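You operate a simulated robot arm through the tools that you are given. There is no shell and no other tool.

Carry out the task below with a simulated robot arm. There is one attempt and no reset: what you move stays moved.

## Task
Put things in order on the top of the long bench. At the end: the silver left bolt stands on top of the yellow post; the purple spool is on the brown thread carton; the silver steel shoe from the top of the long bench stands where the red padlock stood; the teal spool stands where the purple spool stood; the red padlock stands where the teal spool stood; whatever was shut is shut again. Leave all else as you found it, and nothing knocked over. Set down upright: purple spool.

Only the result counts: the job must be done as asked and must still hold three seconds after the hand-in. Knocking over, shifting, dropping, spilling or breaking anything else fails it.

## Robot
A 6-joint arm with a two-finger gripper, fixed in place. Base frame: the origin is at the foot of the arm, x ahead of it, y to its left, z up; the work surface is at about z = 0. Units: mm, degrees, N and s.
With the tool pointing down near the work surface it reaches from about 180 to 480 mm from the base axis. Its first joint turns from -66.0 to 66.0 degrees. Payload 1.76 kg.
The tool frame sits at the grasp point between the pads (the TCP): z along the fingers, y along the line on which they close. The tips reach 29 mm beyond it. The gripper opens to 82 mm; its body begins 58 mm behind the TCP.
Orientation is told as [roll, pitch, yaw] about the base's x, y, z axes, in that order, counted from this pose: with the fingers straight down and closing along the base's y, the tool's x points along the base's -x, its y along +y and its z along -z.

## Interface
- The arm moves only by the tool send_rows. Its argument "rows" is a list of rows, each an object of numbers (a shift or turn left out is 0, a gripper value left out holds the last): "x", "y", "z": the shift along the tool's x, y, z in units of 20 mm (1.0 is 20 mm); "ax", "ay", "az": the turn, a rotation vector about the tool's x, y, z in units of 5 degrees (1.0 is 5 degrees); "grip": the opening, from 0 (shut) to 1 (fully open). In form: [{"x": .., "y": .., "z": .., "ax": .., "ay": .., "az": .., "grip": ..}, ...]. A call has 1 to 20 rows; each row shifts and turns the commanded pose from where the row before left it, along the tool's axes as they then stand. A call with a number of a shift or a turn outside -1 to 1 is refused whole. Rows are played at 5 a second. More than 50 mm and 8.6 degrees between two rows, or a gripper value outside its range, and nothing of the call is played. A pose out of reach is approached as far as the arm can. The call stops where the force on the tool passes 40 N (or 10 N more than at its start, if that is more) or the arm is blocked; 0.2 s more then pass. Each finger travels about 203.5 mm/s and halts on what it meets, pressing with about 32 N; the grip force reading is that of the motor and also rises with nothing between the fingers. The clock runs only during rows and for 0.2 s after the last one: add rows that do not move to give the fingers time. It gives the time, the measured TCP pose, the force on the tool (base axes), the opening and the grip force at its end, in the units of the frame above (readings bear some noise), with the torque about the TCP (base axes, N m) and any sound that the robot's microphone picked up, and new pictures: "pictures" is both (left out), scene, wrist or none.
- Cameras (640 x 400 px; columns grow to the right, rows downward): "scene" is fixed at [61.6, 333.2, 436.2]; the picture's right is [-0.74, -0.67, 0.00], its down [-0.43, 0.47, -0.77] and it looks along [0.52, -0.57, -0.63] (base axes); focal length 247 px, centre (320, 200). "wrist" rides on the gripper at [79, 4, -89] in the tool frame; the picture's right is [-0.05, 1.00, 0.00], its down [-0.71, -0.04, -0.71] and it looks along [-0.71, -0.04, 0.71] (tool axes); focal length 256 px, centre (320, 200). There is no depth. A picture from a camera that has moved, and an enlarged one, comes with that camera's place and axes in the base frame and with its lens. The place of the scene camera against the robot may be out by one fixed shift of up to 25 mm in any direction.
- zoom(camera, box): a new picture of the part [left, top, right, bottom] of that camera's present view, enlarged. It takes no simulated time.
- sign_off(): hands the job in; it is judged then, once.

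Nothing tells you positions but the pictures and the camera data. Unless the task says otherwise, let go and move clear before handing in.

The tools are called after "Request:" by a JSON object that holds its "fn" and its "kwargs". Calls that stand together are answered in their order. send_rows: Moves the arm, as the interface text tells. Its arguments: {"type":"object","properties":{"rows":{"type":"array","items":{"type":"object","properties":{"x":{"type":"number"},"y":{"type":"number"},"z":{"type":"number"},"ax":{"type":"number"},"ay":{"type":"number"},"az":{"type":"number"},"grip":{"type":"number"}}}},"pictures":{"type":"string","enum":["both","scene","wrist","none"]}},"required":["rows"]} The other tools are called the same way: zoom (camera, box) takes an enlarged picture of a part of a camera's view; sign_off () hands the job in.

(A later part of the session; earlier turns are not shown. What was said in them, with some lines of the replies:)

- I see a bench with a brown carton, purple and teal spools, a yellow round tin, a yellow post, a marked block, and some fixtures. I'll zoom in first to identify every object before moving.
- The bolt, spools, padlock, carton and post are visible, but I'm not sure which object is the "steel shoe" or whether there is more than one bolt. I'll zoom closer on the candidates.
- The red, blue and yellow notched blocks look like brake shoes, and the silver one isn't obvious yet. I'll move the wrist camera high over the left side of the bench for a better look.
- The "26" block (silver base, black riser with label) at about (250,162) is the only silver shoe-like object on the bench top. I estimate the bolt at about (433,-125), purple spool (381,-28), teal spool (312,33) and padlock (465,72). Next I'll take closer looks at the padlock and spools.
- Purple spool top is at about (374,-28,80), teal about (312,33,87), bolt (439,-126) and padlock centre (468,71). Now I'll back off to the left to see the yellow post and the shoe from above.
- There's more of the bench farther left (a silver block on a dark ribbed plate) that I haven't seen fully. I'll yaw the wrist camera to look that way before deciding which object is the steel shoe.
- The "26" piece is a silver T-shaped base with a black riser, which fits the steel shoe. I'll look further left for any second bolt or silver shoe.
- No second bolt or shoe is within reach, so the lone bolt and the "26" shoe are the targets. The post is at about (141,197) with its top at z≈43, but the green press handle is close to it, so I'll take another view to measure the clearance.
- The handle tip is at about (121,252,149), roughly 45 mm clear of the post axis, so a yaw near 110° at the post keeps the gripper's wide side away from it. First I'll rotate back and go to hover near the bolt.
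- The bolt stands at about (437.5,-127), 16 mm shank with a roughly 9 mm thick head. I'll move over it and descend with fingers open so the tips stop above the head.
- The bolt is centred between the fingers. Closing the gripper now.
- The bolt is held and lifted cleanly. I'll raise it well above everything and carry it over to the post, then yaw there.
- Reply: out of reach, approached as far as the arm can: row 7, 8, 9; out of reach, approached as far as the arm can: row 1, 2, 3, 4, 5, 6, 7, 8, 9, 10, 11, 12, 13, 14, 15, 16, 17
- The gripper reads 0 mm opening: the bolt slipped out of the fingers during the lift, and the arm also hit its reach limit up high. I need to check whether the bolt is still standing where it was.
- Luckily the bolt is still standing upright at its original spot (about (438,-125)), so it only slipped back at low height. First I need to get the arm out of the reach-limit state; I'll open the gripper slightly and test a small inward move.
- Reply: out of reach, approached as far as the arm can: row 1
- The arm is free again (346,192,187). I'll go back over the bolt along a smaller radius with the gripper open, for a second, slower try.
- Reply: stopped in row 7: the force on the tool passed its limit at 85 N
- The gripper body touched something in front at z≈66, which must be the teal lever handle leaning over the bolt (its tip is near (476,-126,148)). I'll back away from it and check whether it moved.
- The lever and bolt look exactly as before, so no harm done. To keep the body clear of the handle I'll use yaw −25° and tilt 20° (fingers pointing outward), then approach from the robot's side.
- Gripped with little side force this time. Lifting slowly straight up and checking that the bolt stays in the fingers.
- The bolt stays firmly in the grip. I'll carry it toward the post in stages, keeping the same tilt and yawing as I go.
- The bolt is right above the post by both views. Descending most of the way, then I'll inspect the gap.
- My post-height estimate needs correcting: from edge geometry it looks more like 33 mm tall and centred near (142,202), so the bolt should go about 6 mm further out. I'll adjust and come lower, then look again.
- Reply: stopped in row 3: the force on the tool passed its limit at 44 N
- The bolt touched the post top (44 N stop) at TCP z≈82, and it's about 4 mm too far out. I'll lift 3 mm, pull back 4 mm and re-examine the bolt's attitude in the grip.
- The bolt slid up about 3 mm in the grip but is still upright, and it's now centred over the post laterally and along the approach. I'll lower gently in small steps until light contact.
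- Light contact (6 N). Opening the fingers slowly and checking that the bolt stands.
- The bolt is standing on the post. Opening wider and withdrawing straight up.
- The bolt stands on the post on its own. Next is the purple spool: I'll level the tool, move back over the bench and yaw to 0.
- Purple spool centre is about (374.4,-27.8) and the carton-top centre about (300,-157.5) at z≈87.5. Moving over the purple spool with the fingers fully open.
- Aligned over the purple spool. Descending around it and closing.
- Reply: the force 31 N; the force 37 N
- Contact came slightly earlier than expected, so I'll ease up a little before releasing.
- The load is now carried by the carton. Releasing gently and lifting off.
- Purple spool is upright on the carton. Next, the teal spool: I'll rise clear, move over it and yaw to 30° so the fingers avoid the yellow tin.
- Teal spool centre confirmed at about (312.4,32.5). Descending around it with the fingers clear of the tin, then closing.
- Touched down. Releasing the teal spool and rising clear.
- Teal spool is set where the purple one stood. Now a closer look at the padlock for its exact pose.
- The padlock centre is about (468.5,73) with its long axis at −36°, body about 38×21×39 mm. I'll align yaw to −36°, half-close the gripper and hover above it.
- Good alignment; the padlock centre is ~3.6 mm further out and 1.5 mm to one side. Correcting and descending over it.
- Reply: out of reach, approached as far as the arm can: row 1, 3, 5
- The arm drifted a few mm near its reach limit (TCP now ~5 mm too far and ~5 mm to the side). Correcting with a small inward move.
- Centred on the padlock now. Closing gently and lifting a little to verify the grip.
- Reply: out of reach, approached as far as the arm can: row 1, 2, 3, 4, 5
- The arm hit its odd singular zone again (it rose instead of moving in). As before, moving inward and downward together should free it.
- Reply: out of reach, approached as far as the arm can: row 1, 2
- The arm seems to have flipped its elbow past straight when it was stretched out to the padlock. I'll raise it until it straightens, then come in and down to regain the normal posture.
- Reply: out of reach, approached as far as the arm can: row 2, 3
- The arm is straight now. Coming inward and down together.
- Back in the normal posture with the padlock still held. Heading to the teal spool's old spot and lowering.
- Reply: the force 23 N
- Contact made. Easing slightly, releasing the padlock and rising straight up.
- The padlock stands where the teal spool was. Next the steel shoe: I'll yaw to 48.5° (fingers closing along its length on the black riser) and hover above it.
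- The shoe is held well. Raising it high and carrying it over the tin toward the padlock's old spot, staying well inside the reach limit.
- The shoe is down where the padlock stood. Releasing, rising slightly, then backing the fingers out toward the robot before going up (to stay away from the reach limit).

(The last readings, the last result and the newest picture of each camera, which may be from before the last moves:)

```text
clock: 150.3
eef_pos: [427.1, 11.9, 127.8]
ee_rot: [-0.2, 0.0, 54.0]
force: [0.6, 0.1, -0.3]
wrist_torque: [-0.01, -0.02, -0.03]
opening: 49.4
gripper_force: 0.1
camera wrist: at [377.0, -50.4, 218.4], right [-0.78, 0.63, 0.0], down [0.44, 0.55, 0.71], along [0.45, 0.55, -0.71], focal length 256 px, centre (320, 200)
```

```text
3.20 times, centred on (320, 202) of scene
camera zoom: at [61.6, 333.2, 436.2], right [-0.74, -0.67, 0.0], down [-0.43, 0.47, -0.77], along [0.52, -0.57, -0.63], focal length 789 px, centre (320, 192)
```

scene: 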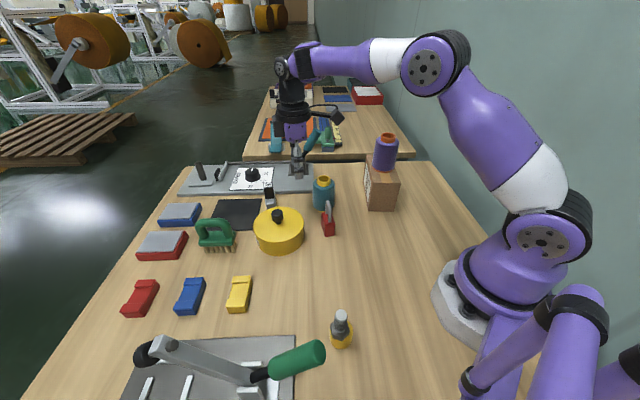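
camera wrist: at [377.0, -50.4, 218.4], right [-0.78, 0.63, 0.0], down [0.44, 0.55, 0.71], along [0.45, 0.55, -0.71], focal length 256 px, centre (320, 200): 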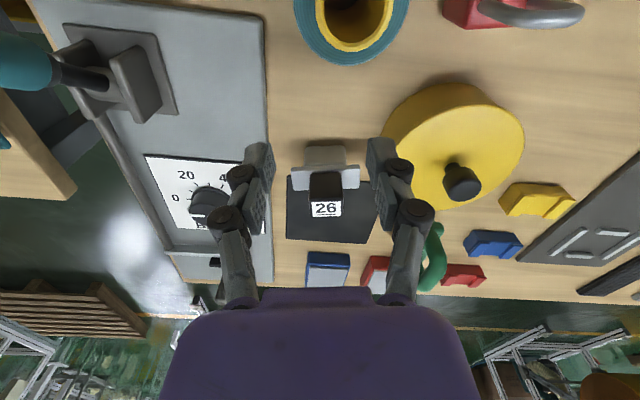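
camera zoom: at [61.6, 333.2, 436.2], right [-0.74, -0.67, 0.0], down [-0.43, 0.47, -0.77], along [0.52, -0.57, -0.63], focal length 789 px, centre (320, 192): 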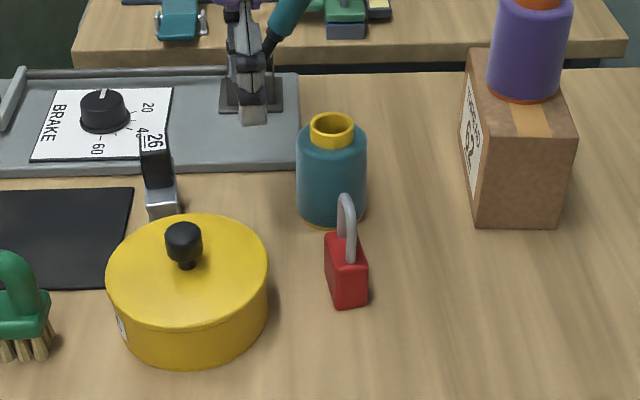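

All five items look placed. I'll withdraw the arm to a clear, high pose and do a final inspection.

Request:
{"fn": "send_rows", "kwargs": {"rows": [{"z": -0.9}, {"z": -0.9}, {"x": 0.8375, "y": 0.535, "z": -0.5}, {"x": 0.8375, "y": 0.535, "z": -0.5}, {"x": 0.8375, "y": 0.535, "z": -0.5}, {"x": 0.8375, "y": 0.535, "z": -0.5}, {"x": 0.8375, "y": 0.535, "z": -0.5}, {"x": 0.8375, "y": 0.535, "z": -0.5}, {"x": 0.8375, "y": 0.535, "z": -0.5}, {"x": 0.8375, "y": 0.535, "z": -0.5}, {}]}}

Request:
{"fn": "zoom", "kwargs": {"camera": "scene", "box": [220, 140, 420, 265]}}

Request:
{"fn": "zoom", "kwargs": {"camera": "scene", "box": [280, 260, 400, 360]}}

Request:
{"fn": "zoom", "kwargs": {"camera": "scene", "box": [230, 60, 430, 185]}}

Request:
{"fn": "zoom", "kwargs": {"camera": "scene", "box": [100, 150, 300, 275]}}

```text
clock: 152.7
eef_pos: [276.3, -47.4, 242.5]
ee_rot: [-0.2, 0.1, 54.1]
force: [0.0, 0.2, 0.2]
wrist_torque: [-0.03, -0.01, -0.04]
opening: 49.2
gripper_force: 0.1
camera wrist: at [226.3, -108.8, 333.3], right [-0.78, 0.63, 0.0], down [0.44, 0.55, 0.71], along [0.45, 0.55, -0.71], focal length 256 px, centre (320, 200)
```

scene: 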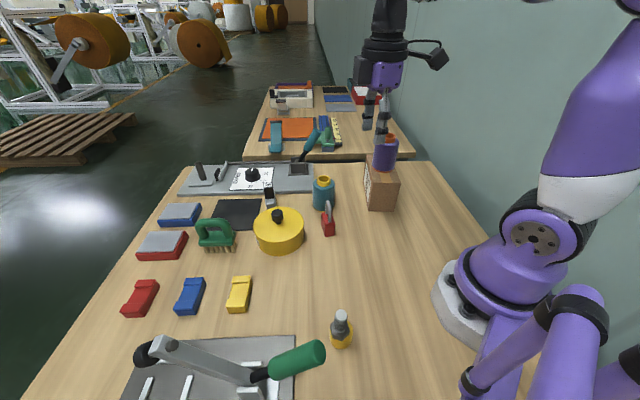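
wrist: 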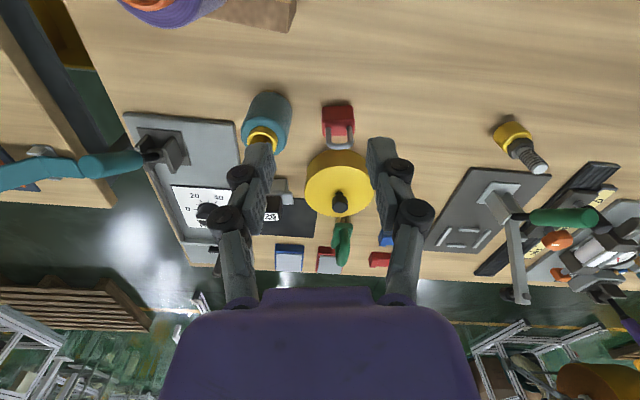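

```text
3.20 times, centred on (320, 202) of scene
camera zoom: at [61.6, 333.2, 436.2], right [-0.74, -0.67, 0.0], down [-0.43, 0.47, -0.77], along [0.52, -0.57, -0.63], focal length 789 px, centre (320, 192)
```

zoom: 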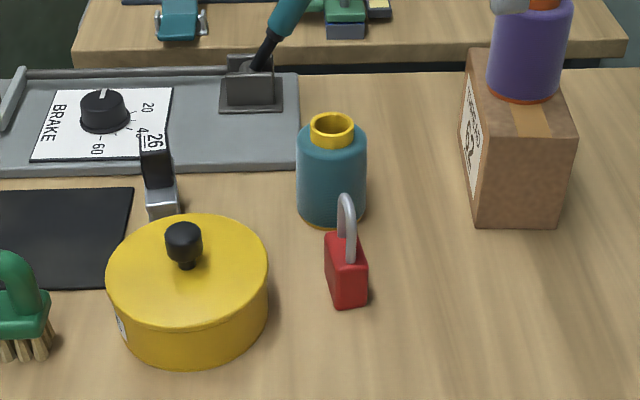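

```text
4.00 times, centred on (340, 310) of scene
camera zoom: at [61.6, 333.2, 436.2], right [-0.74, -0.67, 0.0], down [-0.43, 0.47, -0.77], along [0.52, -0.57, -0.63], focal length 987 px, centre (240, -240)
```

zoom: 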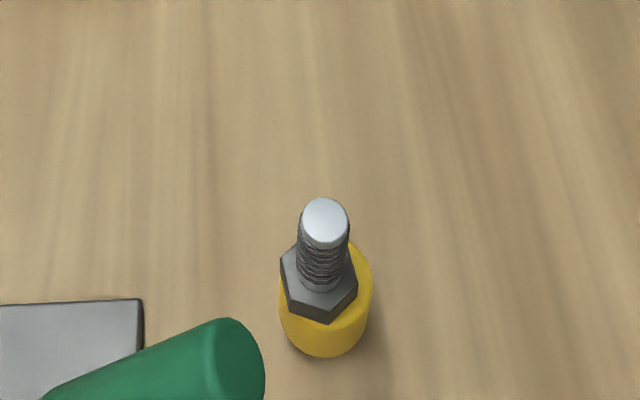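

```text
3.20 times, centred on (330, 122) of scene
camera zoom: at [61.6, 333.2, 436.2], right [-0.74, -0.67, 0.0], down [-0.43, 0.47, -0.77], along [0.52, -0.57, -0.63], focal length 789 px, centre (288, 448)
```

zoom: 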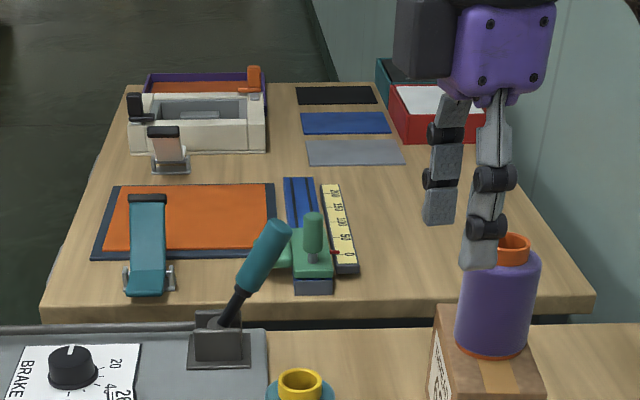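

```text
3.20 times, centred on (200, 212) of scene
camera zoom: at [61.6, 333.2, 436.2], right [-0.74, -0.67, 0.0], down [-0.43, 0.47, -0.77], along [0.52, -0.57, -0.63], focal length 789 px, centre (704, 160)
```

zoom: 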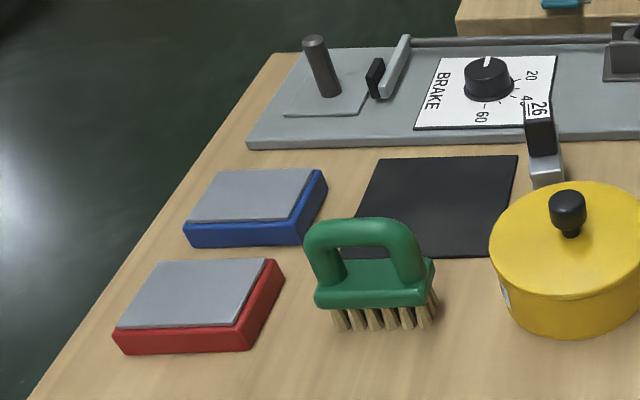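

Everything is where it should be: the bolt stands on the yellow post, the purple spool is upright on the carton, teal is in purple's place, the padlock is in teal's place, and the shoe is in the padlock's place. The tin is still shut, the lever and all other items look unchanged, and the arm is clear, so I'm handing in.

Request:
{"fn": "sign_off", "kwargs": {}}

```text
The job is handed in.
```

I've handed the job in. All five moves are done, and in the last pictures nothing has fallen over and nothing else looks moved.

| Item | Where it is now |
|---|---|
| Silver bolt | Standing head-down on the yellow post, about 2 mm off centre |
| Purple spool | Upright near the middle of the brown thread carton's top |
| Teal spool | Where the purple spool stood, within about 3 mm |
| Red padlock | Where the teal spool stood |
| Silver steel shoe | Where the red padlock stood |

- **Shut things:** I opened nothing, and the yellow tin's lid is still on.
- **Which objects I chose:** I took the silver block with the black "26" riser to be the steel shoe. It was the only loose silver piece I could find on the bench top. I saw only one bolt within reach, so I took that as the "left" bolt.
- **Bolt slip:** On my first try the bolt slipped back upright onto its spot.
- **Lever contact:** On the second try the gripper pressed against the teal lever handle, with a peak of about 85 N. Pictures taken afterwards show the lever in its original position.
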